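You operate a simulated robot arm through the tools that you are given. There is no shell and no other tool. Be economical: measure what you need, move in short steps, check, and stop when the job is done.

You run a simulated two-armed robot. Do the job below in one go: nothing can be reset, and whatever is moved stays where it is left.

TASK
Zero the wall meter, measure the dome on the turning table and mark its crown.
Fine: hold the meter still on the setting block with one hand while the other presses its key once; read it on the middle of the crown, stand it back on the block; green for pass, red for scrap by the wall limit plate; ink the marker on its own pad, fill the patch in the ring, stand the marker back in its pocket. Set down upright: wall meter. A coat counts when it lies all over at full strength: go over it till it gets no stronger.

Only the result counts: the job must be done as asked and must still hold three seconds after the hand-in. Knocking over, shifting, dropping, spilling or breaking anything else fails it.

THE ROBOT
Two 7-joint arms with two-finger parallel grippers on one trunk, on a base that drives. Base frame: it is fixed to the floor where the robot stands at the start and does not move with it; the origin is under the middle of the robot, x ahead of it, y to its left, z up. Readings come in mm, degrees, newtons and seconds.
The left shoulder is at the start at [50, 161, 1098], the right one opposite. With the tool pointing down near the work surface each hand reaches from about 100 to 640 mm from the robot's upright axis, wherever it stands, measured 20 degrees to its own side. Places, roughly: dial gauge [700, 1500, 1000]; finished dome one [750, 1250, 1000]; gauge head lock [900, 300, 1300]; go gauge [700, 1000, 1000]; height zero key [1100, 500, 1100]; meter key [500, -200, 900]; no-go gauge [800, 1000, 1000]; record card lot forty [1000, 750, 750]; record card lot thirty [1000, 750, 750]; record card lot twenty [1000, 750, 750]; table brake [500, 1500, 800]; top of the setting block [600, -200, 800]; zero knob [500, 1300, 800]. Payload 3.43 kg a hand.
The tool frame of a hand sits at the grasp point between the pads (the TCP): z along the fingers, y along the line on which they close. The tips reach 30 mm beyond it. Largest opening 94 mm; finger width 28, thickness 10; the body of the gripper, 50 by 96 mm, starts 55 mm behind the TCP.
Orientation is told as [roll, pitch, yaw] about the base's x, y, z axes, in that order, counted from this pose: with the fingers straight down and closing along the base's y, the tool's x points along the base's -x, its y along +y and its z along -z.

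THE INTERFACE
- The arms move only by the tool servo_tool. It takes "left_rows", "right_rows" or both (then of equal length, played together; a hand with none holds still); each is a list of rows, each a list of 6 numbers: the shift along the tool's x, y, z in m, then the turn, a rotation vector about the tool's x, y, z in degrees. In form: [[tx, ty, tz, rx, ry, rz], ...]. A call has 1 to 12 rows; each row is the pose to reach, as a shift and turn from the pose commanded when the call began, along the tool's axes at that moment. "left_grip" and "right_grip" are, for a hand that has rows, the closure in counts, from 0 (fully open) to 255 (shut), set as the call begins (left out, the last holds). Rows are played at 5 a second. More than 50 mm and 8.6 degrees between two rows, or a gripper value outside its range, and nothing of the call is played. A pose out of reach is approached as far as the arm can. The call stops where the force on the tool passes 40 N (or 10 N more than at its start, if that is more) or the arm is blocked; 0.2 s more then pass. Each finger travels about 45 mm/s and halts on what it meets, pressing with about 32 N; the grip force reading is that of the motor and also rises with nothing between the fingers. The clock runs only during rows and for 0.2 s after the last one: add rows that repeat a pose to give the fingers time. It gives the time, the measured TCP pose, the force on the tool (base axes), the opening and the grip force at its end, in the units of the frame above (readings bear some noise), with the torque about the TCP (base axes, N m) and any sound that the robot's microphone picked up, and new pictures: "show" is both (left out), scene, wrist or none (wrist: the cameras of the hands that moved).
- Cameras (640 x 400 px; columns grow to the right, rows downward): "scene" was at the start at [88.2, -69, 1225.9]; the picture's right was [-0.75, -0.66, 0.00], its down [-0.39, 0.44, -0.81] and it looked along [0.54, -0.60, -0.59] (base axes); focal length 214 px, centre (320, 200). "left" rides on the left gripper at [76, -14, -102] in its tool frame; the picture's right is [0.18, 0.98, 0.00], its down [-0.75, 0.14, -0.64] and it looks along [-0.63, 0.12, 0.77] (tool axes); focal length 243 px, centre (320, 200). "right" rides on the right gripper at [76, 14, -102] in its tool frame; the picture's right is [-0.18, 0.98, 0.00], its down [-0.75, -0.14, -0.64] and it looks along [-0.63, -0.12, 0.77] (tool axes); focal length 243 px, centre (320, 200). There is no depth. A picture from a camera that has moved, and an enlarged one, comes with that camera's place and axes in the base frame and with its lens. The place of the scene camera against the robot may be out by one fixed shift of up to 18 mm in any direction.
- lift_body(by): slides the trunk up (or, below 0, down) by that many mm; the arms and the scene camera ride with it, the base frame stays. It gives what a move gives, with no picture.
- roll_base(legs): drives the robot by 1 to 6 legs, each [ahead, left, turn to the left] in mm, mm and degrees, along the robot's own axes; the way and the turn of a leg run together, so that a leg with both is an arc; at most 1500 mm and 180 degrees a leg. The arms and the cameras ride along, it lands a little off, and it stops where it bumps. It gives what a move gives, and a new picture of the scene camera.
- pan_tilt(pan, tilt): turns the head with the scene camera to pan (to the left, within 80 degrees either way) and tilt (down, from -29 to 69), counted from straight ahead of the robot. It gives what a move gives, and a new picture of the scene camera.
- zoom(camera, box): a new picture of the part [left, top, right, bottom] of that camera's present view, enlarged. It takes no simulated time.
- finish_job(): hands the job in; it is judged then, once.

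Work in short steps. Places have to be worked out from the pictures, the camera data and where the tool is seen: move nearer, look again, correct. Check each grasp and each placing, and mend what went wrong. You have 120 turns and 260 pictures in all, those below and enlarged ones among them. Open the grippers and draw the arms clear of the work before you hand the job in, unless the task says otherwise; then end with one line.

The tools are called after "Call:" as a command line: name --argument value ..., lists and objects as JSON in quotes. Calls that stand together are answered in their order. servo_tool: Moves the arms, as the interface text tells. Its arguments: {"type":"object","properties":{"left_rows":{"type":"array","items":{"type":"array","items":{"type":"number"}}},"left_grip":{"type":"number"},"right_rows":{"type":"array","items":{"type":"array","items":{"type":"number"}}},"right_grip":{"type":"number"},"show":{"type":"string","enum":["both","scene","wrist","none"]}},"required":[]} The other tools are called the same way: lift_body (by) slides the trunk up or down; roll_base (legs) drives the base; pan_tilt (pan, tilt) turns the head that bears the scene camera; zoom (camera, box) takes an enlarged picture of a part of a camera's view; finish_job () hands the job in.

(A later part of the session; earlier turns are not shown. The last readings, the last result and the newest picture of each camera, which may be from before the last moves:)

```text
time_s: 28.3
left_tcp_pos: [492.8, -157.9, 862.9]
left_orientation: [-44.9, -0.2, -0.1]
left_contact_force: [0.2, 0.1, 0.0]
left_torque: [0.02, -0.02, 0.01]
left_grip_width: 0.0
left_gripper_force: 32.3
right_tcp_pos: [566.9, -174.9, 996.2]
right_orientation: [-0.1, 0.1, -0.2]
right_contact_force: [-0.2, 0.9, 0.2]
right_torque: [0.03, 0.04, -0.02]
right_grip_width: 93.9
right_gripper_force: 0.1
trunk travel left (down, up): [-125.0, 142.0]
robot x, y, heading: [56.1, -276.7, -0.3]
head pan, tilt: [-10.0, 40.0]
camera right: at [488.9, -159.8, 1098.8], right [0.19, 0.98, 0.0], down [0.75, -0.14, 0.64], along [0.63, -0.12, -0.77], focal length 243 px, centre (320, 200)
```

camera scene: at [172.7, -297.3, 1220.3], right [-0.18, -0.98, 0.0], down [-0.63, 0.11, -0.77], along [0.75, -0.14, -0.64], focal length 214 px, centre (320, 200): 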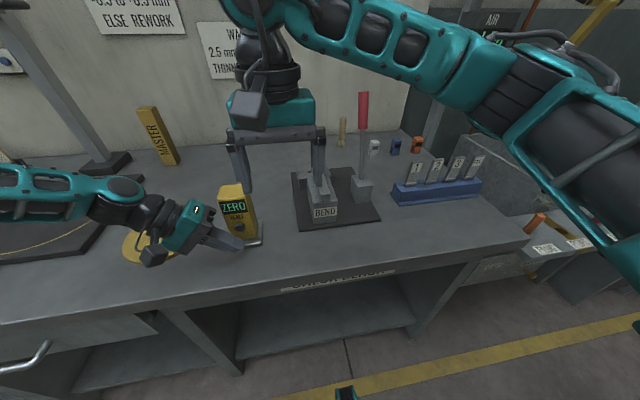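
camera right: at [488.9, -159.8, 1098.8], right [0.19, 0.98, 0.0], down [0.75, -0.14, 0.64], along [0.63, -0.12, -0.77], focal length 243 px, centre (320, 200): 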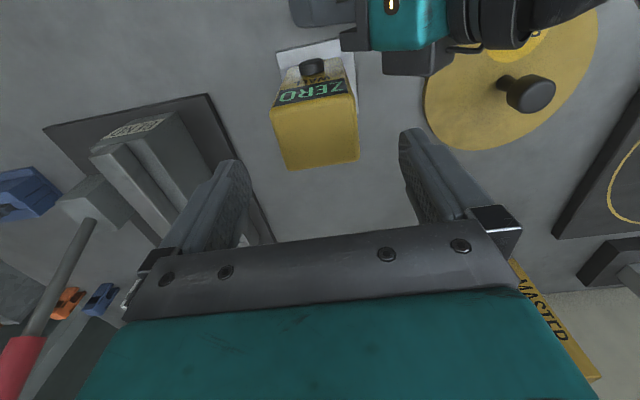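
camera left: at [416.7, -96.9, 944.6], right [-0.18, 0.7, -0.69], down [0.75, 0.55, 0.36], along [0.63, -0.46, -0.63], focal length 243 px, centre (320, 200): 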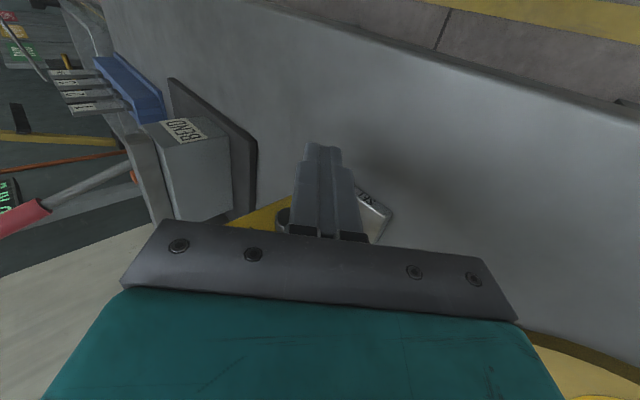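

Reached; meter centre about y=-176. Descend and grip.

Call:
servo_tool --right_rows '[[0, -0.0015, 0.03, 0, 0, 0], [0, -0.0015, 0.06, 0, 0, 0], [0, -0.0015, 0.084, 0, 0, 0], [0, -0.0015, 0.084, 0, 0, 0]]' --show "none"

Call:
servo_tool --right_rows '[[0, 0, 0, 0, 0, 0], [0, 0, 0, 0, 0, 0], [0, 0, 0, 0, 0, 0], [0, 0, 0, 0, 0, 0], [0, 0, 0, 0, 0, 0]]' --right_grip 150 --show "both"

Call:
zoom --camera "right" --box '[220, 20, 420, 180]'

```text
time_s: 29.3
left_tcp_pos: [492.5, -158.3, 863.4]
left_orientation: [-44.8, -0.1, 0.0]
left_contact_force: [-0.2, 0.0, -0.8]
left_torque: [0.04, -0.03, 0.01]
left_grip_width: 0.0
left_gripper_force: 31.3
right_tcp_pos: [566.3, -178.5, 913.1]
right_orientation: [-0.1, 0.0, -0.3]
right_contact_force: [0.5, 0.0, 0.6]
right_torque: [0.0, -0.01, -0.01]
right_grip_width: 94.1
right_gripper_force: 0.0
trunk travel left (down, up): [-125.0, 142.0]
robot x, y, heading: [57.7, -279.7, -0.4]
head pan, tilt: [-10.0, 40.0]
```

```text
time_s: 30.5
left_tcp_pos: [493.3, -158.9, 863.7]
left_orientation: [-45.0, -0.1, -0.2]
left_contact_force: [-0.5, 0.6, -0.2]
left_torque: [0.03, -0.01, -0.01]
left_grip_width: 0.0
left_gripper_force: 31.8
right_tcp_pos: [566.4, -178.3, 913.0]
right_orientation: [0.0, 0.0, -0.2]
right_contact_force: [0.4, 1.3, 0.1]
right_torque: [0.0, -0.02, 0.01]
right_grip_width: 62.0
right_gripper_force: 31.6
trunk travel left (down, up): [-125.0, 142.0]
robot x, y, heading: [58.6, -280.1, -0.2]
head pan, tilt: [-10.0, 40.0]
camera scene: at [172.8, -297.2, 1220.3], right [-0.18, -0.98, 0.0], down [-0.63, 0.11, -0.77], along [0.75, -0.14, -0.64], focal length 214 px, centre (320, 200)
camera right: at [489.5, -162.6, 1015.8], right [0.19, 0.98, 0.0], down [0.75, -0.14, 0.64], along [0.63, -0.12, -0.77], focal length 243 px, centre (320, 200)
```

scene: 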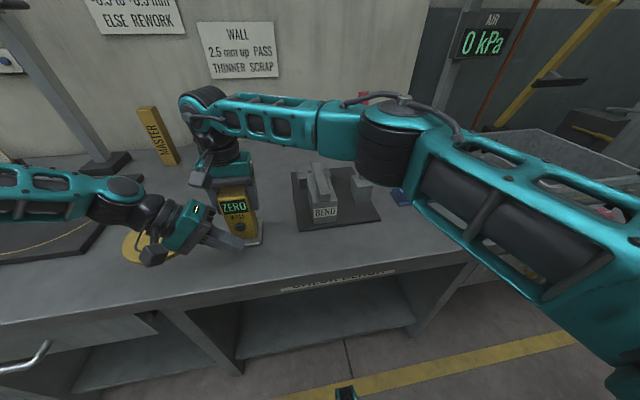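
right: 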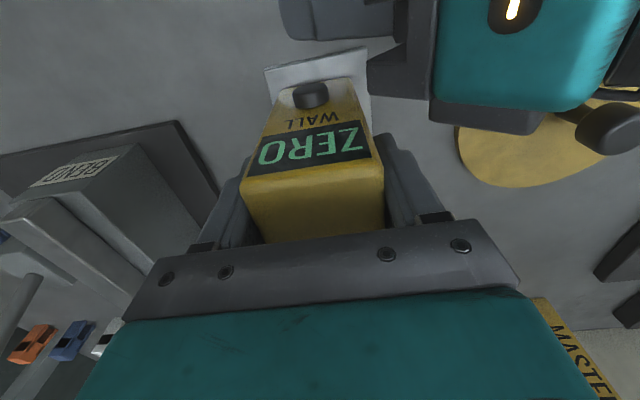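

```text
2.50 times, centred on (320, 100) of right
camera zoom: at [489.5, -162.6, 1015.8], right [0.19, 0.98, 0.0], down [0.75, -0.14, 0.64], along [0.63, -0.12, -0.77], focal length 606 px, centre (320, 450)
```

zoom: 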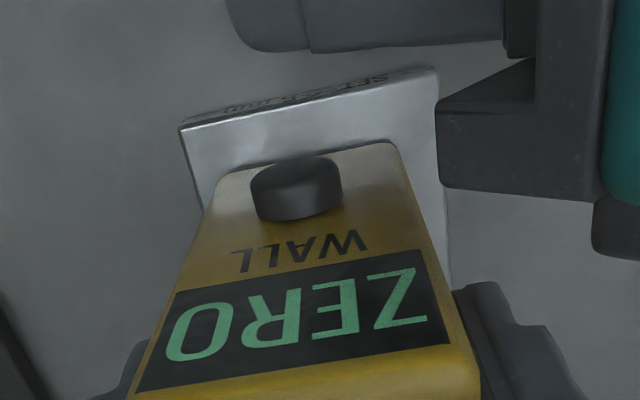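

Finger is in front of the key. I push forward (+x) in small steps.

Call:
servo_tool --left_rows '[[-0.008, 0, 0, 0, 0, 0], [-0.013, 0, 0, 0, 0, 0], [-0.016, 0, 0, 0, 0, 0], [-0.018, 0, 0, 0, 0, 0]]' --show "none"

Call:
zoom --camera "right" --box '[220, 20, 420, 180]'

```text
time_s: 31.5
left_tcp_pos: [504.1, -157.4, 868.9]
left_orientation: [-44.8, -0.2, -0.1]
left_contact_force: [0.3, -0.3, -0.4]
left_torque: [0.0, 0.0, 0.0]
left_grip_width: 0.0
left_gripper_force: 32.3
left hand out of reach, approached as far as the arm can: row 1, 2, 3, 4
right_tcp_pos: [566.6, -177.5, 913.4]
right_orientation: [0.0, 0.0, -0.2]
right_contact_force: [0.0, 0.1, -0.3]
right_torque: [0.02, -0.03, 0.02]
right_grip_width: 62.2
right_gripper_force: 31.7
trunk travel left (down, up): [-125.0, 142.0]
robot x, y, heading: [62.0, -279.2, -0.1]
head pan, tilt: [-10.0, 40.0]
```

```text
2.50 times, centred on (320, 100) of right
camera zoom: at [489.5, -162.7, 1015.8], right [0.19, 0.98, 0.0], down [0.75, -0.14, 0.64], along [0.63, -0.12, -0.77], focal length 606 px, centre (320, 450)
```

zoom: 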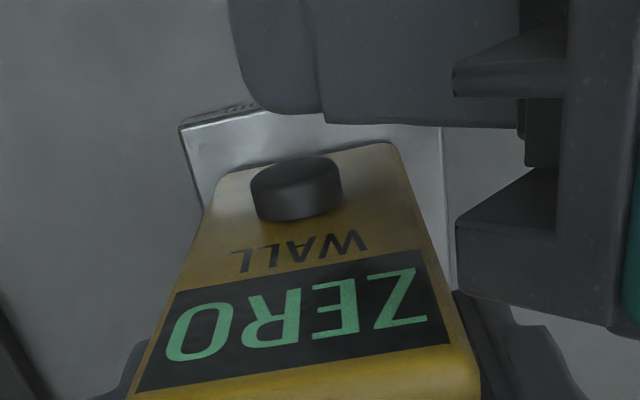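

Left hand nears its limit with this tilt; I lessen the roll by 8° and creep forward.

Call:
servo_tool --left_rows '[[0.002, -0.002, 0.004, -4, 0, 0], [0.002, -0.002, 0.006, -8, 0, 0], [-0.004, -0.002, 0.006, -8, 0, 0], [-0.004, -0.002, 0.006, -8, 0, 0]]' --show "none"

Call:
zoom --camera "right" --box '[220, 0, 420, 180]'

Call:
zoom --camera "scene" --box '[160, 130, 300, 270]'

```text
time_s: 32.5
left_tcp_pos: [505.9, -165.8, 866.1]
left_orientation: [-37.0, 0.1, -0.4]
left_contact_force: [-11.4, -2.5, 2.3]
left_torque: [0.28, -0.92, 0.26]
left_grip_width: 0.4
left_gripper_force: 32.1
right_tcp_pos: [567.8, -178.5, 912.7]
right_orientation: [0.0, -0.2, -0.4]
right_contact_force: [11.6, 2.6, 0.4]
right_torque: [-0.31, 0.35, -0.62]
right_grip_width: 62.3
right_gripper_force: 31.9
trunk travel left (down, up): [-125.0, 142.0]
robot x, y, heading: [59.7, -279.0, -0.4]
head pan, tilt: [-10.0, 40.0]
```

```text
2.22 times, centred on (320, 90) of right
camera zoom: at [490.5, -163.1, 1015.6], right [0.19, 0.98, 0.0], down [0.75, -0.15, 0.64], along [0.63, -0.12, -0.76], focal length 539 px, centre (320, 444)
```

zoom: 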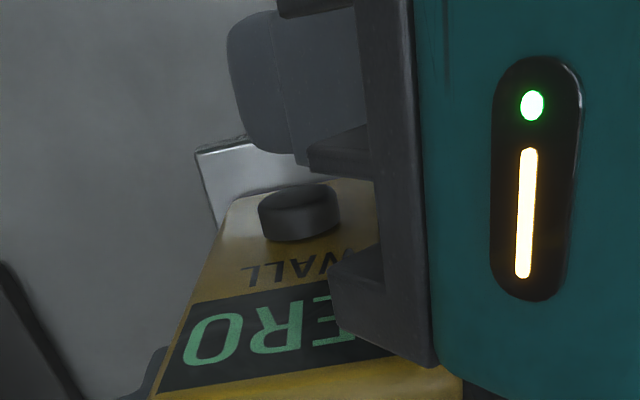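

```text
2.86 times, centred on (230, 200) of scene
camera zoom: at [172.7, -297.3, 1220.3], right [-0.18, -0.98, 0.0], down [-0.63, 0.11, -0.77], along [0.75, -0.14, -0.64], focal length 613 px, centre (577, 200)
```

zoom: 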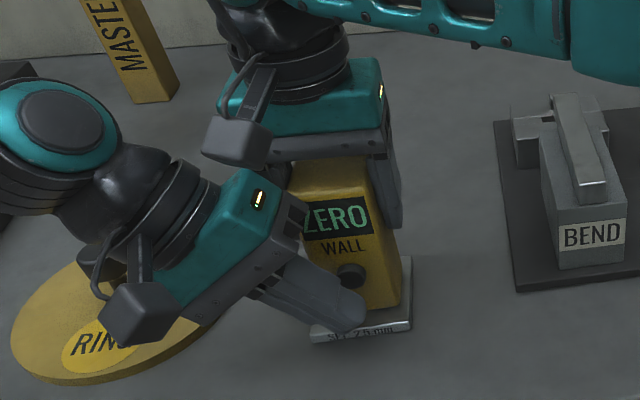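

The gripper body, not the finger, touched the meter's top corner (11 N). I back off 14 mm and pitch the tips 20° forward so they lead.

Call:
servo_tool --left_rows '[[0.014, 0, 0, 0, 0, 0], [0.016, 0.001, -0.002, 0, -7, 0], [0.016, 0.002, -0.004, 0, -14, 0], [0.016, 0.002, -0.004, 0, -20, 0], [0.016, 0.002, -0.004, 0, -20, 0]]' --show "none"

Call:
zoom --camera "right" --box '[220, 0, 420, 180]'

Call:
zoom --camera "scene" --box '[160, 130, 300, 270]'

```text
time_s: 33.7
left_tcp_pos: [491.4, -159.5, 868.5]
left_orientation: [-38.7, -16.0, 12.3]
left_contact_force: [-0.1, 0.1, -0.8]
left_torque: [-0.02, -0.01, 0.04]
left_grip_width: 0.0
left_gripper_force: 32.2
right_tcp_pos: [567.2, -177.4, 913.0]
right_orientation: [0.0, 0.0, -0.2]
right_contact_force: [-0.7, -0.5, -0.5]
right_torque: [-0.03, 0.02, -0.03]
right_grip_width: 62.0
right_gripper_force: 31.2
trunk travel left (down, up): [-125.0, 142.0]
robot x, y, heading: [59.4, -280.2, -0.4]
head pan, tilt: [-10.0, 40.0]
```

```text
2.22 times, centred on (320, 90) of right
camera zoom: at [489.6, -162.7, 1015.7], right [0.19, 0.98, 0.0], down [0.75, -0.14, 0.64], along [0.63, -0.12, -0.77], focal length 539 px, centre (320, 444)
```

zoom: 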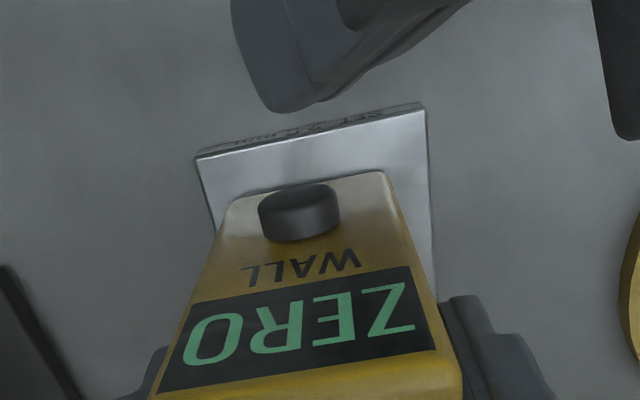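

```text
2.86 times, centred on (230, 200) of scene
camera zoom: at [172.8, -297.3, 1220.3], right [-0.18, -0.98, 0.0], down [-0.63, 0.11, -0.77], along [0.75, -0.14, -0.64], focal length 613 px, centre (577, 200)
```

zoom: 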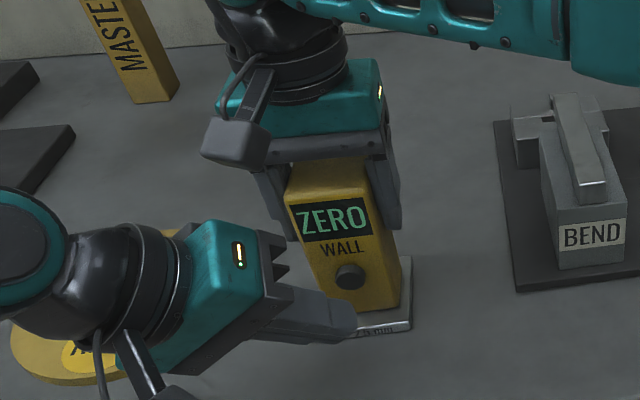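

Tip is now leading and well aligned with the key (about 10 mm away). Push forward 10 mm.

Call:
servo_tool --left_rows '[[-0.0047, 0, 0.0017, 0, 0, 0], [-0.0075, 0, 0.0027, 0, 0, 0], [-0.0094, 0, 0.0034, 0, 0, 0], [-0.0094, 0, 0.0034, 0, 0, 0]]' --show "none"

Call:
zoom --camera "right" --box '[220, 0, 420, 180]'

```text
time_s: 34.7
left_tcp_pos: [502.2, -160.4, 868.6]
left_orientation: [-38.7, -15.9, 12.2]
left_contact_force: [0.1, -0.3, 0.4]
left_torque: [-0.06, 0.01, -0.01]
left_grip_width: 0.0
left_gripper_force: 32.1
right_tcp_pos: [565.4, -177.5, 913.2]
right_orientation: [0.1, 0.1, -0.2]
right_contact_force: [-0.7, 0.3, 0.9]
right_torque: [0.0, 0.0, -0.01]
right_grip_width: 62.0
right_gripper_force: 32.4
trunk travel left (down, up): [-125.0, 142.0]
robot x, y, heading: [57.9, -279.3, -0.2]
head pan, tilt: [-10.0, 40.0]
```

```text
2.22 times, centred on (320, 90) of right
camera zoom: at [489.6, -162.7, 1015.7], right [0.19, 0.98, 0.0], down [0.75, -0.14, 0.64], along [0.63, -0.12, -0.77], focal length 539 px, centre (320, 444)
```

zoom: 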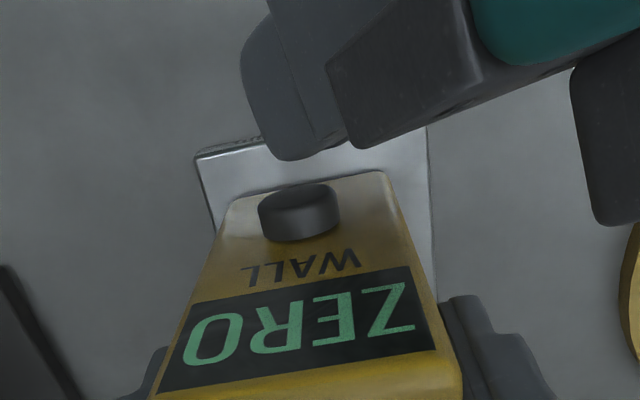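

Still free; tip about 7 mm short. Continue.

Call:
servo_tool --left_rows '[[-0.0038, 0, 0.0014, 0, 0, 0], [-0.0066, 0, 0.0024, 0, 0, 0], [-0.0075, 0, 0.0027, 0, 0, 0]]' --show "none"

Call:
zoom --camera "right" --box '[220, 0, 420, 180]'

```text
time_s: 35.5
left_tcp_pos: [509.8, -161.0, 869.0]
left_orientation: [-38.8, -15.8, 12.2]
left_contact_force: [-1.7, 0.5, 0.3]
left_torque: [-0.01, -0.03, -0.01]
left_grip_width: 0.0
left_gripper_force: 32.0
right_tcp_pos: [566.7, -177.3, 912.4]
right_orientation: [0.0, -0.1, -0.3]
right_contact_force: [2.4, -0.4, 0.7]
right_torque: [-0.04, -0.1, -0.01]
right_grip_width: 61.9
right_gripper_force: 32.2
trunk travel left (down, up): [-125.0, 142.0]
robot x, y, heading: [58.4, -275.4, -0.0]
head pan, tilt: [-10.0, 40.0]
```

```text
2.22 times, centred on (320, 90) of right
camera zoom: at [489.8, -162.8, 1015.7], right [0.19, 0.98, 0.0], down [0.75, -0.14, 0.64], along [0.63, -0.12, -0.77], focal length 539 px, centre (320, 444)
```

zoom: 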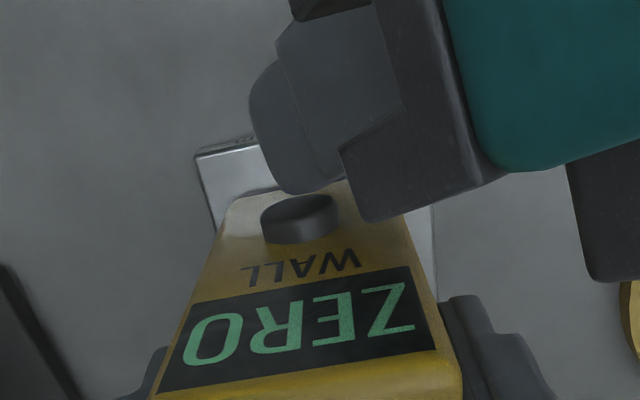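

Contact begun (~2 N). Press on a few mm.

Call:
servo_tool --left_rows '[[-0.0014, 0, 0.0005, 0, 0, 0], [-0.0028, 0, 0.001, 0, 0, 0], [-0.0038, 0, 0.0014, 0, 0, 0]]' --show "none"

Call:
zoom --camera "right" --box '[220, 0, 420, 180]'

```text
time_s: 36.3
left_tcp_pos: [513.9, -158.8, 868.9]
left_orientation: [-38.6, -15.8, 12.0]
left_contact_force: [-5.1, -2.1, -1.1]
left_torque: [0.03, 0.12, -0.12]
left_grip_width: 0.2
left_gripper_force: 31.7
right_tcp_pos: [568.0, -178.0, 912.6]
right_orientation: [-0.1, -0.1, -0.2]
right_contact_force: [5.1, 2.2, -0.2]
right_torque: [0.14, -0.26, -0.06]
right_grip_width: 62.2
right_gripper_force: 32.5
trunk travel left (down, up): [-125.0, 142.0]
robot x, y, heading: [62.2, -277.6, -0.2]
head pan, tilt: [-10.0, 40.0]
heard: click
```

```text
2.22 times, centred on (320, 90) of right
camera zoom: at [490.0, -162.7, 1015.7], right [0.19, 0.98, 0.0], down [0.75, -0.14, 0.64], along [0.63, -0.12, -0.77], focal length 539 px, centre (320, 444)
```

zoom: 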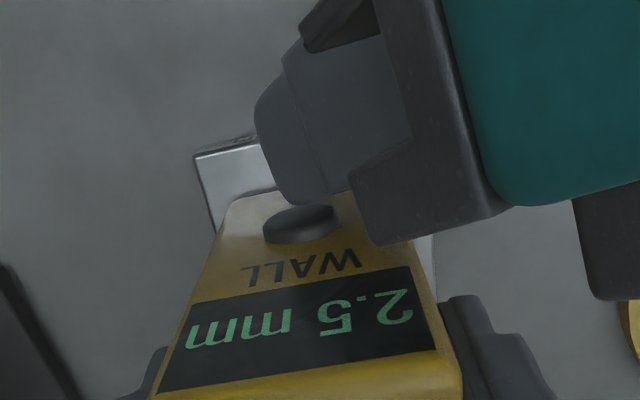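

Click, display reads 2.5 mm. I withdraw the left hand, then lift the meter straight up with the right.

Call:
servo_tool --left_rows '[[0.019, 0, -0.007, 0, 0, 0], [0.0376, 0, -0.0137, 0, 0, 0], [0.024, -0.003, -0.06, 0, 0, 0], [0.011, -0.006, -0.106, 0, 0, 0], [-0.0023, -0.0083, -0.1525, 0, 0, 0], [-0.0023, -0.0083, -0.1525, 0, 0, 0]]' --show "none"

Call:
servo_tool --right_rows '[[0, 0, -0.01, 0, 0, 0], [0, 0, -0.04, 0, 0, 0], [0, 0, -0.08, 0, 0, 0], [0, 0, -0.12, 0, 0, 0], [0, 0, -0.15, 0, 0, 0], [0, 0, -0.15, 0, 0, 0]]' --show "both"

```text
time_s: 37.7
left_tcp_pos: [463.5, -77.9, 990.7]
left_orientation: [-38.7, -15.9, 12.3]
left_contact_force: [-0.2, 0.7, -0.3]
left_torque: [0.03, 0.01, -0.02]
left_grip_width: 0.0
left_gripper_force: 32.4
right_tcp_pos: [567.1, -178.1, 913.4]
right_orientation: [0.0, 0.0, -0.3]
right_contact_force: [0.8, -0.9, 0.1]
right_torque: [-0.07, 0.03, 0.04]
right_grip_width: 62.3
right_gripper_force: 32.0
trunk travel left (down, up): [-125.0, 142.0]
robot x, y, heading: [58.6, -281.9, -0.1]
head pan, tilt: [-10.0, 40.0]
```

```text
time_s: 39.1
left_tcp_pos: [464.6, -76.9, 991.0]
left_orientation: [-38.8, -15.9, 12.3]
left_contact_force: [-0.3, 0.5, 0.7]
left_torque: [0.01, 0.03, 0.01]
left_grip_width: 0.1
left_gripper_force: 31.8
right_tcp_pos: [564.3, -177.9, 1063.0]
right_orientation: [0.0, 0.0, 0.0]
right_contact_force: [0.1, -0.2, -3.1]
right_torque: [0.0, 0.02, -0.01]
right_grip_width: 62.4
right_gripper_force: 31.7
trunk travel left (down, up): [-125.0, 142.0]
robot x, y, heading: [63.3, -279.1, 0.1]
head pan, tilt: [-10.0, 40.0]
camera scene: at [173.0, -297.3, 1220.3], right [-0.18, -0.98, 0.0], down [-0.63, 0.11, -0.77], along [0.75, -0.14, -0.64], focal length 214 px, centre (320, 200)
camera right: at [487.1, -162.4, 1165.4], right [0.19, 0.98, 0.0], down [0.75, -0.14, 0.64], along [0.63, -0.12, -0.77], focal length 243 px, centre (320, 200)
```

scene: 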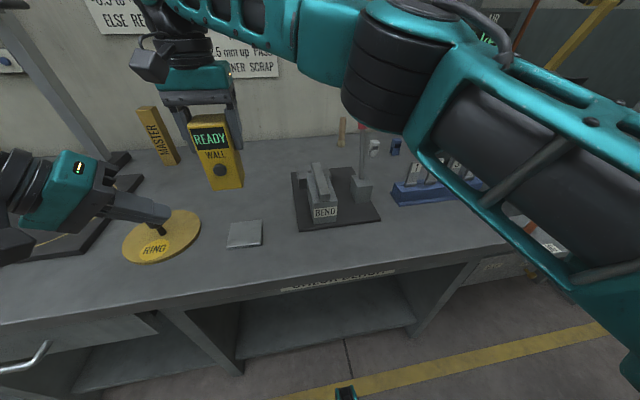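
right: 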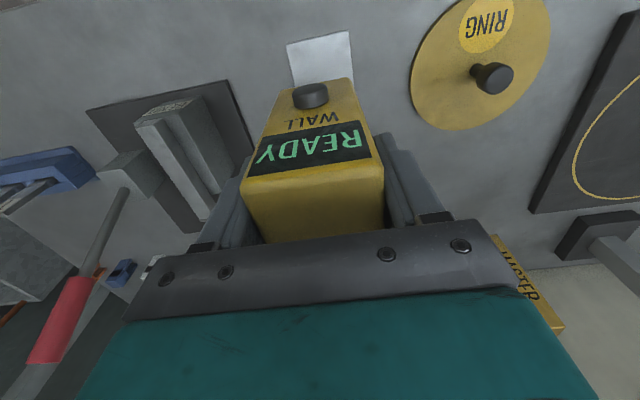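

Meter shows READY. I fold both arms back for driving.

Call:
servo_tool --left_rows '[[-0.0083, 0.0089, -0.0375, -6.1, 3.2, 1.1], [-0.0166, 0.0178, -0.075, -12.2, 6.4, 2.2], [-0.025, 0.0267, -0.1125, -18.3, 9.6, 3.2], [-0.0333, 0.0356, -0.15, -24.4, 12.9, 4.3], [-0.0416, 0.0446, -0.1874, -30.5, 16.1, 5.4], [-0.0499, 0.0535, -0.2249, -36.6, 19.3, 6.5]]' --right_rows '[[0.02, -0.02, -0.01, 0, 0, 0], [0.045, -0.04, -0.02, 0, 0, 0], [0.07, -0.06, -0.03, 0, 0, 0], [0.095, -0.08, -0.04, 0, 0, 0], [0.12, -0.1, -0.04, 0, 0, 0], [0.14, -0.12, -0.04, 0, 0, 0]]' --left_grip 0 --show "none"

Call:
pan_tilt --pan 75 --tilt 30

```text
time_s: 40.5
left_tcp_pos: [432.8, 98.8, 1141.0]
left_orientation: [0.0, 0.0, -0.1]
left_contact_force: [-0.3, 0.1, 0.1]
left_torque: [0.02, 0.01, -0.03]
left_grip_width: 94.1
left_gripper_force: 0.0
right_tcp_pos: [423.4, -298.6, 1105.9]
right_orientation: [0.0, -0.1, -0.2]
right_contact_force: [-0.4, 0.4, -3.5]
right_torque: [-0.04, 0.03, 0.03]
right_grip_width: 61.9
right_gripper_force: 32.2
trunk travel left (down, up): [-125.0, 142.0]
robot x, y, heading: [59.5, -277.2, -0.1]
head pan, tilt: [-10.0, 40.0]
```

```text
time_s: 42.1
left_tcp_pos: [434.1, 98.5, 1138.8]
left_orientation: [-0.2, -0.2, -0.2]
left_contact_force: [-0.1, -0.5, -1.0]
left_torque: [-0.01, -0.01, 0.05]
left_grip_width: 94.1
left_gripper_force: 0.0
right_tcp_pos: [424.9, -297.4, 1105.5]
right_orientation: [0.0, -0.1, -0.2]
right_contact_force: [-0.1, -0.1, -2.5]
right_torque: [-0.01, -0.03, -0.02]
right_grip_width: 62.0
right_gripper_force: 31.8
trunk travel left (down, up): [-125.0, 142.0]
robot x, y, heading: [60.2, -279.1, -0.1]
head pan, tilt: [75.0, 30.0]
camera scene: at [113.0, -195.0, 1235.6], right [0.96, -0.26, 0.0], down [-0.13, -0.48, -0.87], along [0.23, 0.84, -0.5], focal length 214 px, centre (320, 200)
```

scene: 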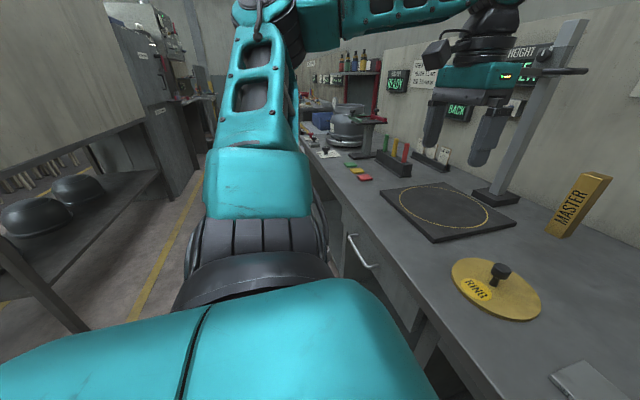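

Aisle is clear. I drive back 60 mm and left 1100 mm, then look.

Call:
roll_base --legs '[[-60, 0, 0], [0, 1100, 0]]'

Call:
pan_tilt --pan 30 --tilt 35

```text
time_s: 52.5
left_tcp_pos: [335.2, 1194.3, 1139.1]
left_orientation: [0.1, -0.1, 2.3]
left_contact_force: [0.5, 0.2, 0.7]
left_torque: [0.0, -0.01, -0.01]
left_grip_width: 94.2
left_gripper_force: 0.0
right_tcp_pos: [342.7, 799.1, 1104.1]
right_orientation: [0.0, 0.0, 2.4]
right_contact_force: [-0.6, 0.6, -2.2]
right_torque: [-0.02, 0.0, 0.04]
right_grip_width: 62.2
right_gripper_force: 32.2
trunk travel left (down, up): [-125.0, 142.0]
robot x, y, heading: [-25.2, 803.4, 2.2]
head pan, tilt: [75.0, 30.0]
camera scene: at [28.0, 887.3, 1235.7], right [0.98, -0.22, 0.0], down [-0.11, -0.49, -0.87], along [0.19, 0.84, -0.5], focal length 214 px, centre (320, 200)
```

scene: 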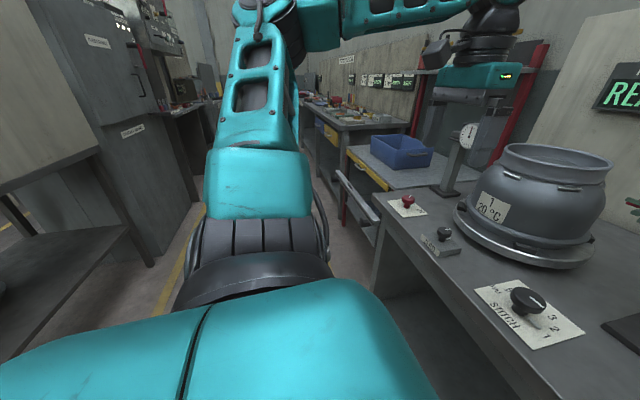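

```text
time_s: 53.6
left_tcp_pos: [336.6, 1193.7, 1138.7]
left_orientation: [-0.1, 0.0, 2.3]
left_contact_force: [0.1, -0.6, 0.1]
left_torque: [0.01, 0.0, 0.0]
left_grip_width: 93.9
left_gripper_force: 0.1
right_tcp_pos: [342.9, 799.0, 1105.0]
right_orientation: [0.0, 0.1, 2.3]
right_contact_force: [0.1, -0.6, -2.9]
right_torque: [0.02, -0.02, 0.01]
right_grip_width: 62.2
right_gripper_force: 31.9
trunk travel left (down, up): [-125.0, 142.0]
robot x, y, heading: [-22.2, 801.6, 2.1]
head pan, tilt: [30.0, 35.0]
camera scene: at [82.5, 846.2, 1227.9], right [0.54, -0.84, 0.0], down [-0.48, -0.31, -0.82], along [0.69, 0.44, -0.57], focal length 214 px, centre (320, 200)
```

scene: 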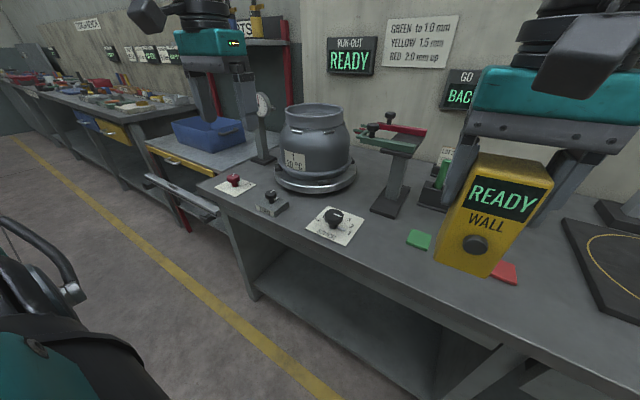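

The vessel "1 / 20°C" is on the turntable. Zoom to see it.

Call:
zoom --camera "scene" --box '[200, 80, 440, 250]'

Call:
roll_base --legs '[[0, 300, -2.2]]'

```text
2.35 times, centred on (320, 165) of scene
camera zoom: at [82.5, 846.2, 1227.9], right [0.54, -0.84, 0.0], down [-0.48, -0.31, -0.82], along [0.69, 0.44, -0.57], focal length 505 px, centre (320, 282)
```

zoom: 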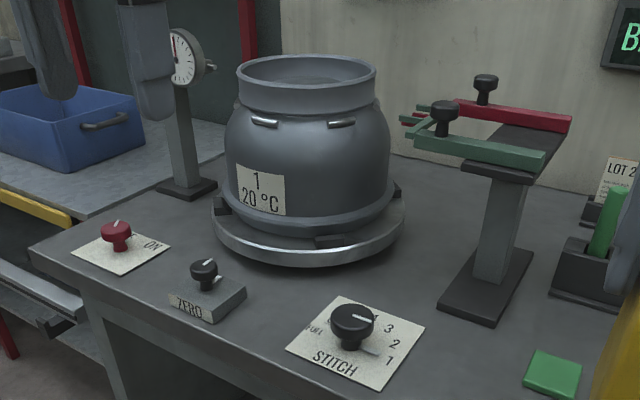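

```text
time_s: 56.8
left_tcp_pos: [345.2, 1479.4, 1139.1]
left_orientation: [0.0, 0.0, 0.0]
left_contact_force: [-0.4, 0.5, -0.6]
left_torque: [-0.01, 0.05, 0.0]
left_grip_width: 94.1
left_gripper_force: 0.0
right_tcp_pos: [336.5, 1083.0, 1105.5]
right_orientation: [0.0, 0.0, 0.0]
right_contact_force: [0.9, -0.3, -1.9]
right_torque: [0.02, -0.03, 0.01]
right_grip_width: 62.1
right_gripper_force: 32.6
trunk travel left (down, up): [-125.0, 142.0]
robot x, y, heading: [-26.5, 1099.5, 0.1]
head pan, tilt: [30.0, 35.0]
camera scene: at [78.2, 1141.2, 1227.8], right [0.5, -0.87, 0.0], down [-0.5, -0.29, -0.82], along [0.71, 0.41, -0.57], focal length 214 px, centre (320, 200)
```

scene: 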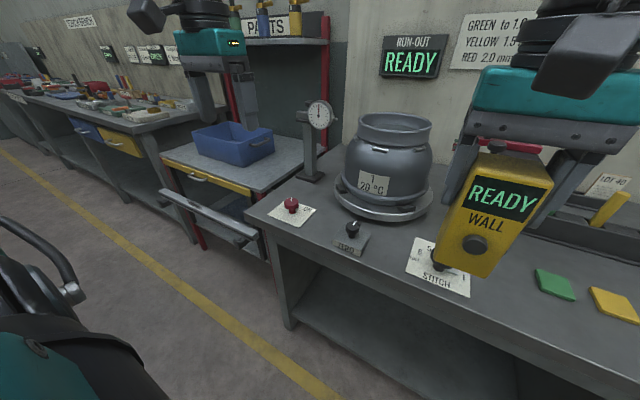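

The crown lies inside the top ring of the vessel at roughly (680,1250). I drive nearer.

Call:
roll_base --legs '[[0, 150, 0], [85, 0, 0]]'

Call:
pan_tilt --pan 10 --tilt 25

```text
time_s: 59.4
left_tcp_pos: [430.0, 1625.2, 1139.1]
left_orientation: [0.0, 0.0, -0.2]
left_contact_force: [0.0, 0.2, 0.5]
left_torque: [0.0, 0.0, -0.02]
left_grip_width: 93.6
left_gripper_force: 0.0
right_tcp_pos: [421.7, 1228.8, 1104.1]
right_orientation: [0.0, 0.1, -0.1]
right_contact_force: [0.2, 0.6, -2.2]
right_torque: [0.0, 0.0, -0.05]
right_grip_width: 62.0
right_gripper_force: 31.7
trunk travel left (down, up): [-125.0, 142.0]
robot x, y, heading: [57.0, 1247.7, -0.2]
head pan, tilt: [30.0, 35.0]
camera scene: at [162.8, 1287.1, 1227.7], right [0.5, -0.87, 0.0], down [-0.5, -0.29, -0.82], along [0.71, 0.41, -0.57], focal length 214 px, centre (320, 200)
```

scene: 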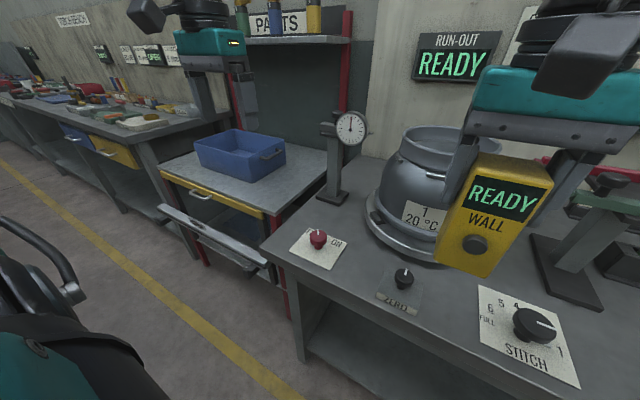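

```text
time_s: 60.2
left_tcp_pos: [429.9, 1623.9, 1139.4]
left_orientation: [0.0, 0.0, -0.2]
left_contact_force: [0.0, 0.5, 0.0]
left_torque: [0.04, 0.01, 0.0]
left_grip_width: 94.2
left_gripper_force: 0.0
right_tcp_pos: [420.8, 1229.0, 1104.7]
right_orientation: [-0.1, 0.1, 0.0]
right_contact_force: [-0.4, -0.6, -2.5]
right_torque: [-0.01, -0.01, 0.03]
right_grip_width: 62.1
right_gripper_force: 31.7
trunk travel left (down, up): [-125.0, 142.0]
robot x, y, heading: [57.5, 1245.8, 0.0]
head pan, tilt: [10.0, 25.0]
camera scene: at [176.4, 1259.1, 1243.6], right [0.17, -0.99, 0.0], down [-0.42, -0.07, -0.91], along [0.89, 0.16, -0.42], focal length 214 px, centre (320, 200)
```

scene: 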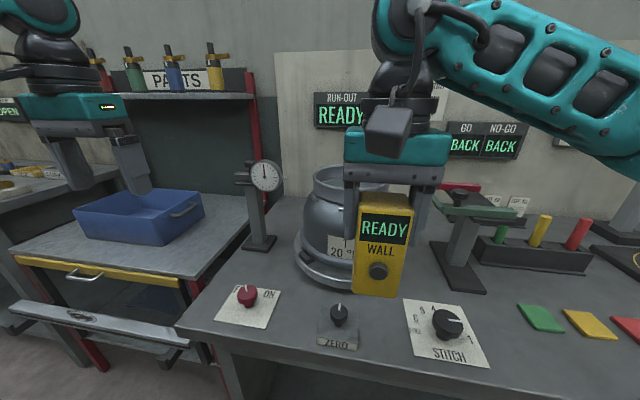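

I move the right hand aside and bring the left camera over the vessel.

Call:
servo_tool --left_rows '[[-0.03, -0.035, 0, 0, 0, 0], [-0.06, -0.07, 0, 0, 0, 0], [-0.09, -0.105, 0, 0, 0, 0], [-0.12, -0.14, 0, 0, 0, 0], [-0.14, -0.18, 0, 0, 0, 0], [-0.16, -0.22, 0, 0, 0, 0], [-0.175, -0.26, 0.005, 0, 0, 0], [-0.185, -0.3, 0.01, 0, 0, 0], [-0.185, -0.32, 0.01, 0, 0, 0], [-0.185, -0.32, 0.01, 0, 0, 0]]' --right_rows '[[0, -0.03, 0, 0, 0, 0], [0, -0.06, 0, 0, 0, 0], [0, -0.09, 0, 0, 0, 0], [0, -0.12, 0, 0, 0, 0], [0, -0.12, 0, 0, 0, 0], [0, -0.12, 0, 0, 0, 0], [0, -0.12, 0, 0, 0, 0], [0, -0.12, 0, 0, 0, 0], [0, -0.12, 0, 0, 0, 0], [0, -0.12, 0, 0, 0, 0]]' --show "both"

```text
time_s: 62.5
left_tcp_pos: [546.1, 1421.6, 1100.4]
left_orientation: [0.0, -0.2, 0.0]
left_contact_force: [-0.1, 0.0, -1.0]
left_torque: [0.0, 0.03, -0.02]
left_grip_width: 93.9
left_gripper_force: 0.0
left hand out of reach, approached as far as the arm can: row 5, 6, 7, 8, 9, 10
right_tcp_pos: [419.5, 1109.1, 1104.3]
right_orientation: [0.0, 0.0, -0.1]
right_contact_force: [0.3, 0.4, -2.0]
right_torque: [-0.05, -0.01, 0.01]
right_grip_width: 62.2
right_gripper_force: 31.5
trunk travel left (down, up): [-125.0, 142.0]
robot x, y, heading: [55.8, 1246.6, -0.1]
head pan, tilt: [10.0, 25.0]
camera scene: at [176.4, 1258.9, 1243.6], right [0.17, -0.99, 0.0], down [-0.42, -0.07, -0.91], along [0.89, 0.15, -0.42], focal length 214 px, centre (320, 200)
camera right: at [342.3, 1124.8, 1207.4], right [0.19, 0.98, 0.0], down [0.75, -0.14, 0.64], along [0.63, -0.12, -0.77], focal length 243 px, centre (320, 200)
camera left: at [469.8, 1405.6, 1202.3], right [-0.18, 0.98, 0.0], down [0.75, 0.14, 0.64], along [0.63, 0.12, -0.77], focal length 243 px, centre (320, 200)
```

scene: 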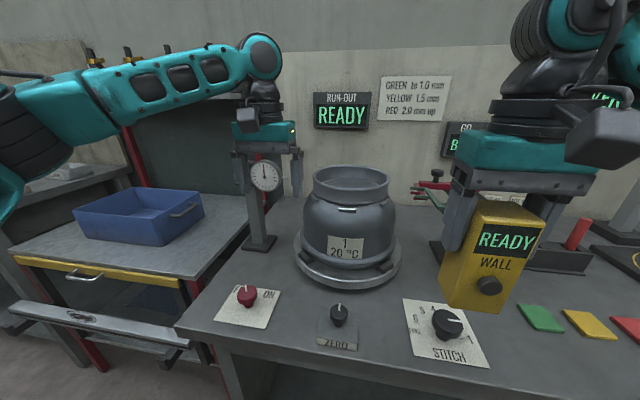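
right: 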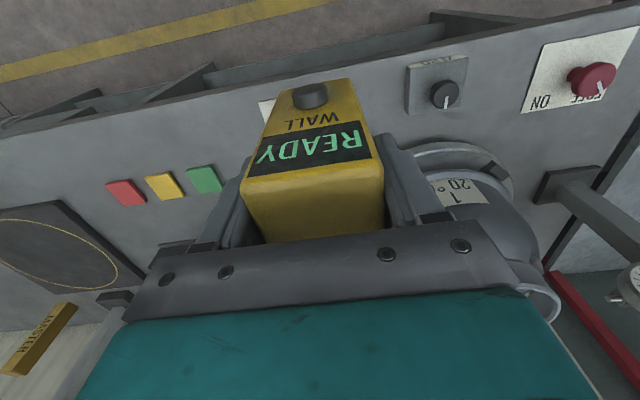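
left: 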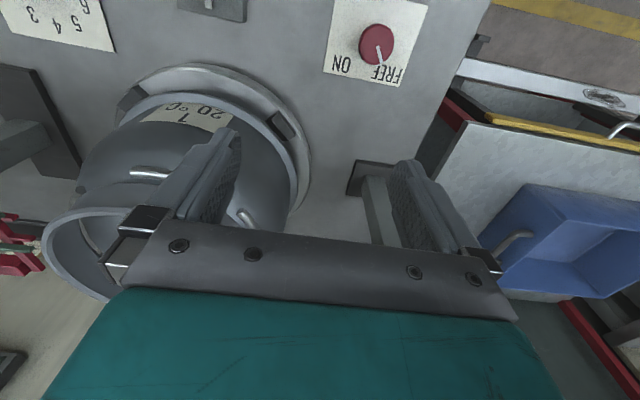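

Vessel axis ≈ (707,1265), ring top z≈1057, ⌀200. To reach over it I raise the trunk, retract the left hand and turn the robot 45° left so the right shoulder comes forward.

Call:
servo_tool --left_rows '[[0.04, 0.02, 0, 0, 0, 0], [0.08, 0.04, 0, 0, 0, 0], [0.12, 0.06, 0, 0, 0, 0], [0.16, 0.08, 0, 0, 0, 0], [0.18, 0.1, 0, 0, 0, 0]]' --show "none"

Call:
lift_body --by 140

Call:
roll_base --legs '[[-90, 100, 0], [0, 0, 45], [60, -60, 0]]'

```text
time_s: 63.6
left_tcp_pos: [360.0, 1514.4, 1106.5]
left_orientation: [-0.2, 0.0, -0.2]
left_contact_force: [-0.4, 0.0, 0.5]
left_torque: [0.02, 0.01, -0.01]
left_grip_width: 94.1
left_gripper_force: 0.0
right_tcp_pos: [418.8, 1108.9, 1104.6]
right_orientation: [0.0, 0.0, -0.1]
right_contact_force: [-0.3, 0.5, -2.5]
right_torque: [-0.01, 0.01, 0.04]
right_grip_width: 61.7
right_gripper_force: 31.9
trunk travel left (down, up): [-125.0, 142.0]
robot x, y, heading: [58.9, 1246.5, -0.1]
head pan, tilt: [10.0, 25.0]
```

```text
time_s: 65.3
left_tcp_pos: [361.7, 1514.9, 1247.5]
left_orientation: [0.0, -0.1, -0.2]
left_contact_force: [0.0, -0.4, -0.4]
left_torque: [-0.02, 0.0, 0.01]
left_grip_width: 94.1
left_gripper_force: 0.1
right_tcp_pos: [419.3, 1109.2, 1244.2]
right_orientation: [0.1, 0.0, -0.3]
right_contact_force: [-0.7, -1.0, -4.4]
right_torque: [0.0, 0.01, 0.02]
right_grip_width: 62.0
right_gripper_force: 32.0
trunk travel left (down, up): [-265.0, 2.0]
robot x, y, heading: [56.7, 1246.4, -0.2]
head pan, tilt: [10.0, 25.0]
```

```text
time_s: 69.7
left_tcp_pos: [80.1, 1753.1, 1246.7]
left_orientation: [-0.1, 0.0, 44.4]
left_contact_force: [0.6, -0.4, 0.3]
left_torque: [-0.01, 0.02, -0.01]
left_grip_width: 93.9
left_gripper_force: 0.1
right_tcp_pos: [405.8, 1505.4, 1244.4]
right_orientation: [0.0, -0.1, 44.5]
right_contact_force: [1.0, -0.4, -1.9]
right_torque: [0.03, 0.01, -0.03]
right_grip_width: 62.0
right_gripper_force: 31.7
trunk travel left (down, up): [-265.0, 2.0]
robot x, y, heading: [49.1, 1343.8, 44.5]
head pan, tilt: [10.0, 25.0]
camera scene: at [122.6, 1446.3, 1383.6], right [0.81, -0.58, 0.0], down [-0.25, -0.34, -0.91], along [0.53, 0.74, -0.42], focal length 214 px, centre (320, 200)
```

scene: 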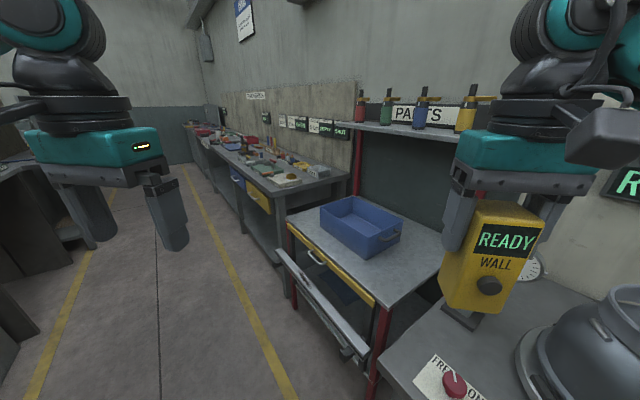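

Turned 44.5°. I look at the vessel with the raised head.

Call:
pan_tilt --pan -60 --tilt 35

Call:
zoom --camera "right" --box '[0, 0, 640, 400]'

```text
time_s: 71.1
left_tcp_pos: [78.5, 1753.2, 1247.4]
left_orientation: [0.0, -0.1, 44.5]
left_contact_force: [-0.2, -0.6, 0.0]
left_torque: [0.03, -0.02, 0.01]
left_grip_width: 93.9
left_gripper_force: 0.0
right_tcp_pos: [405.0, 1505.2, 1244.9]
right_orientation: [0.0, 0.0, 44.5]
right_contact_force: [0.1, -0.3, -2.9]
right_torque: [0.03, 0.0, 0.0]
right_grip_width: 62.1
right_gripper_force: 32.0
trunk travel left (down, up): [-265.0, 2.0]
robot x, y, heading: [50.4, 1347.6, 44.4]
head pan, tilt: [-60.0, 35.0]
camera scene: at [153.3, 1347.9, 1367.9], right [-0.27, -0.96, 0.0], down [-0.55, 0.15, -0.82], along [0.79, -0.22, -0.57], focal length 214 px, centre (320, 200)
```

scene: 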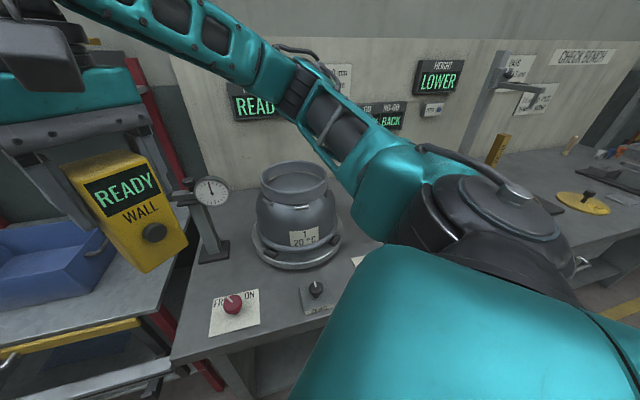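

```text
1.00 times, centred on (320, 200) of right (not enlarged: the box is as wide or as high as the picture)
camera zoom: at [339.9, 1462.6, 1347.4], right [-0.56, 0.83, 0.0], down [0.64, 0.43, 0.64], along [0.53, 0.36, -0.77], focal length 243 px, centre (320, 200)
```

zoom: 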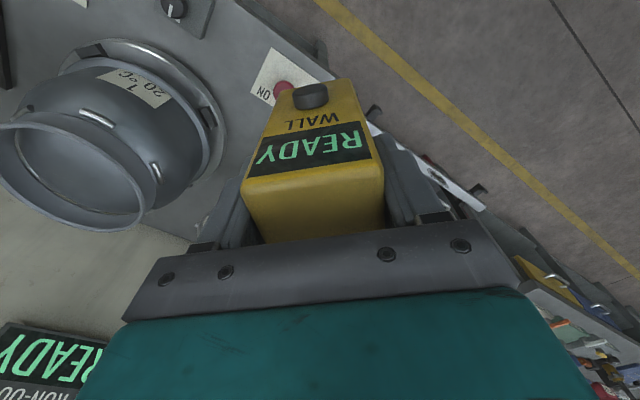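

Call:
zoom --camera "scene" --box '[180, 140, 370, 340]'

Call:
zoom --camera "right" --box '[0, 100, 170, 240]'

```text
2.00 times, centred on (275, 240) of scene
camera zoom: at [153.3, 1347.9, 1367.9], right [-0.27, -0.96, 0.0], down [-0.55, 0.15, -0.82], along [0.79, -0.22, -0.57], focal length 429 px, centre (410, 120)
```

zoom: 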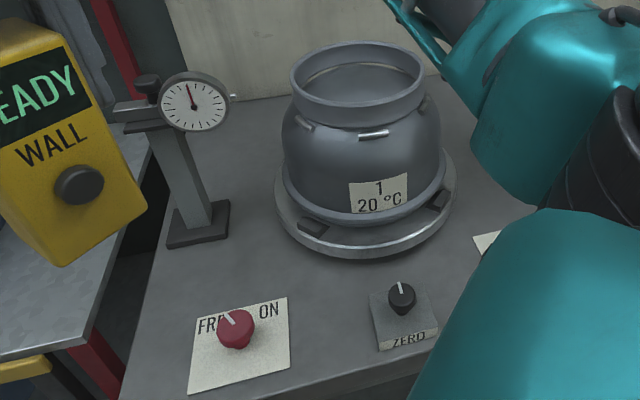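

```text
2.86 times, centred on (85, 170) of right
camera zoom: at [339.9, 1462.6, 1347.4], right [-0.56, 0.83, 0.0], down [0.64, 0.43, 0.64], along [0.53, 0.36, -0.77], focal length 693 px, centre (991, 286)
```

zoom: 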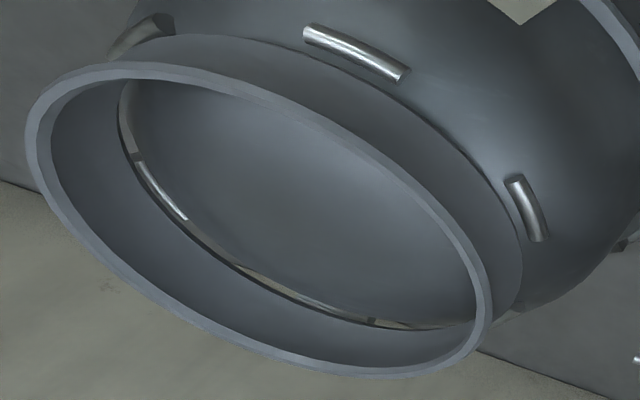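

I move the meter over the vessel, staying high.

Call:
servo_tool --right_rows '[[-0.006, -0.043, 0.005, 0, 0, 0], [-0.012, -0.085, 0.01, 0, 0, 0], [-0.018, -0.128, 0.015, 0, 0, 0], [-0.024, -0.17, 0.02, 0, 0, 0], [-0.03, -0.213, 0.025, 0, 0, 0], [-0.036, -0.255, 0.03, 0, 0, 0], [-0.042, -0.298, 0.035, 0, 0, 0], [-0.048, -0.34, 0.04, 0, 0, 0], [-0.054, -0.383, 0.045, 0, 0, 0], [-0.054, -0.383, 0.045, 0, 0, 0]]' --show "both"

```text
time_s: 73.3
left_tcp_pos: [80.7, 1753.4, 1246.7]
left_orientation: [0.0, -0.1, 44.5]
left_contact_force: [-0.3, 0.6, -0.1]
left_torque: [-0.04, -0.01, -0.01]
left_grip_width: 93.8
left_gripper_force: 0.0
right_tcp_pos: [693.4, 1279.4, 1197.6]
right_orientation: [0.0, 0.0, 44.5]
right_contact_force: [-0.6, 0.6, -2.6]
right_torque: [0.02, -0.02, 0.0]
right_grip_width: 62.0
right_gripper_force: 31.7
right hand out of reach, approached as far as the arm can: row 9, 10
trunk travel left (down, up): [-265.0, 2.0]
robot x, y, heading: [48.8, 1348.1, 44.5]
head pan, tilt: [-60.0, 35.0]
camera scene: at [153.4, 1347.9, 1367.8], right [-0.27, -0.96, 0.0], down [-0.55, 0.15, -0.82], along [0.79, -0.22, -0.57], focal length 214 px, centre (320, 200)
camera right: at [628.3, 1236.7, 1299.4], right [-0.56, 0.83, 0.0], down [0.64, 0.43, 0.64], along [0.53, 0.36, -0.77], focal length 243 px, centre (320, 200)
```

scene: 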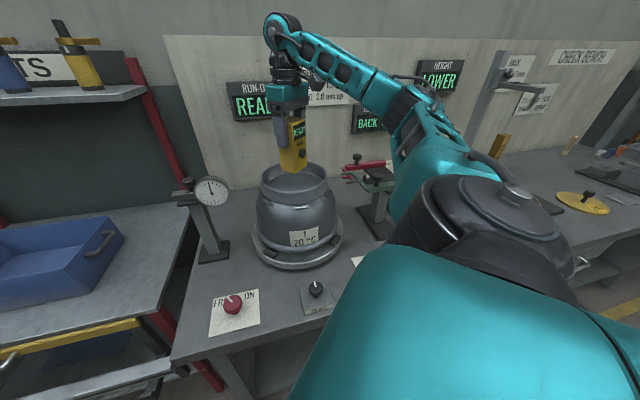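
right: 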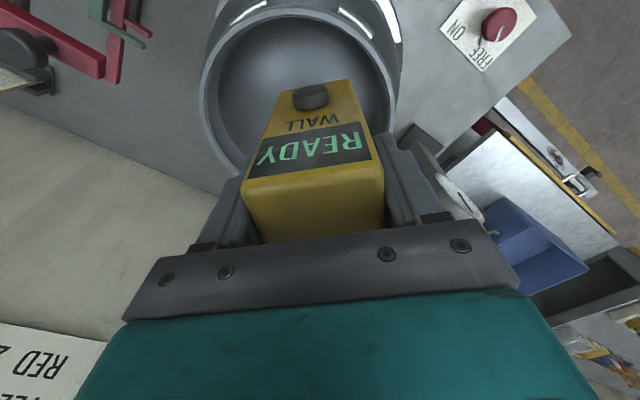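

Call:
zoom --camera "right" --box '[180, 0, 430, 200]'

Call:
zoom --camera "scene" --box '[230, 90, 350, 200]'

```text
2.00 times, centred on (305, 100) of right
camera zoom: at [628.3, 1236.7, 1299.4], right [-0.56, 0.83, 0.0], down [0.64, 0.43, 0.64], along [0.53, 0.36, -0.77], focal length 485 px, centre (350, 400)
```

zoom: 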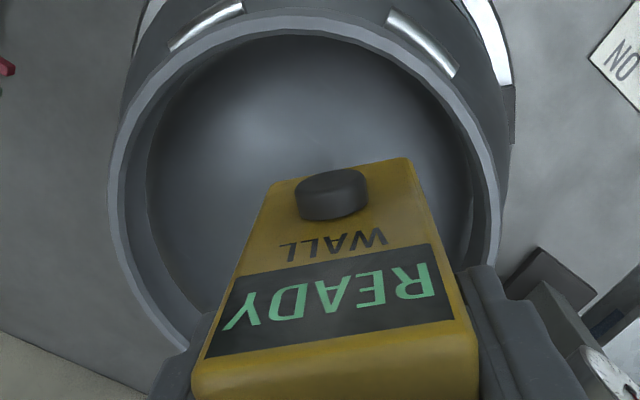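

```text
3.64 times, centred on (290, 145) of scene
camera zoom: at [153.4, 1347.9, 1367.8], right [-0.27, -0.96, 0.0], down [-0.55, 0.15, -0.82], along [0.79, -0.22, -0.57], focal length 780 px, centre (429, 400)
```

zoom: 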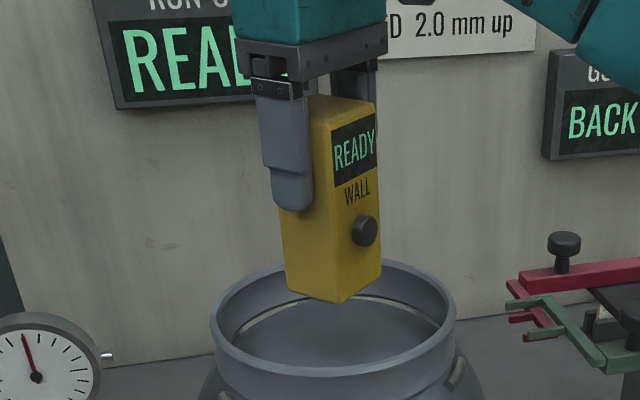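

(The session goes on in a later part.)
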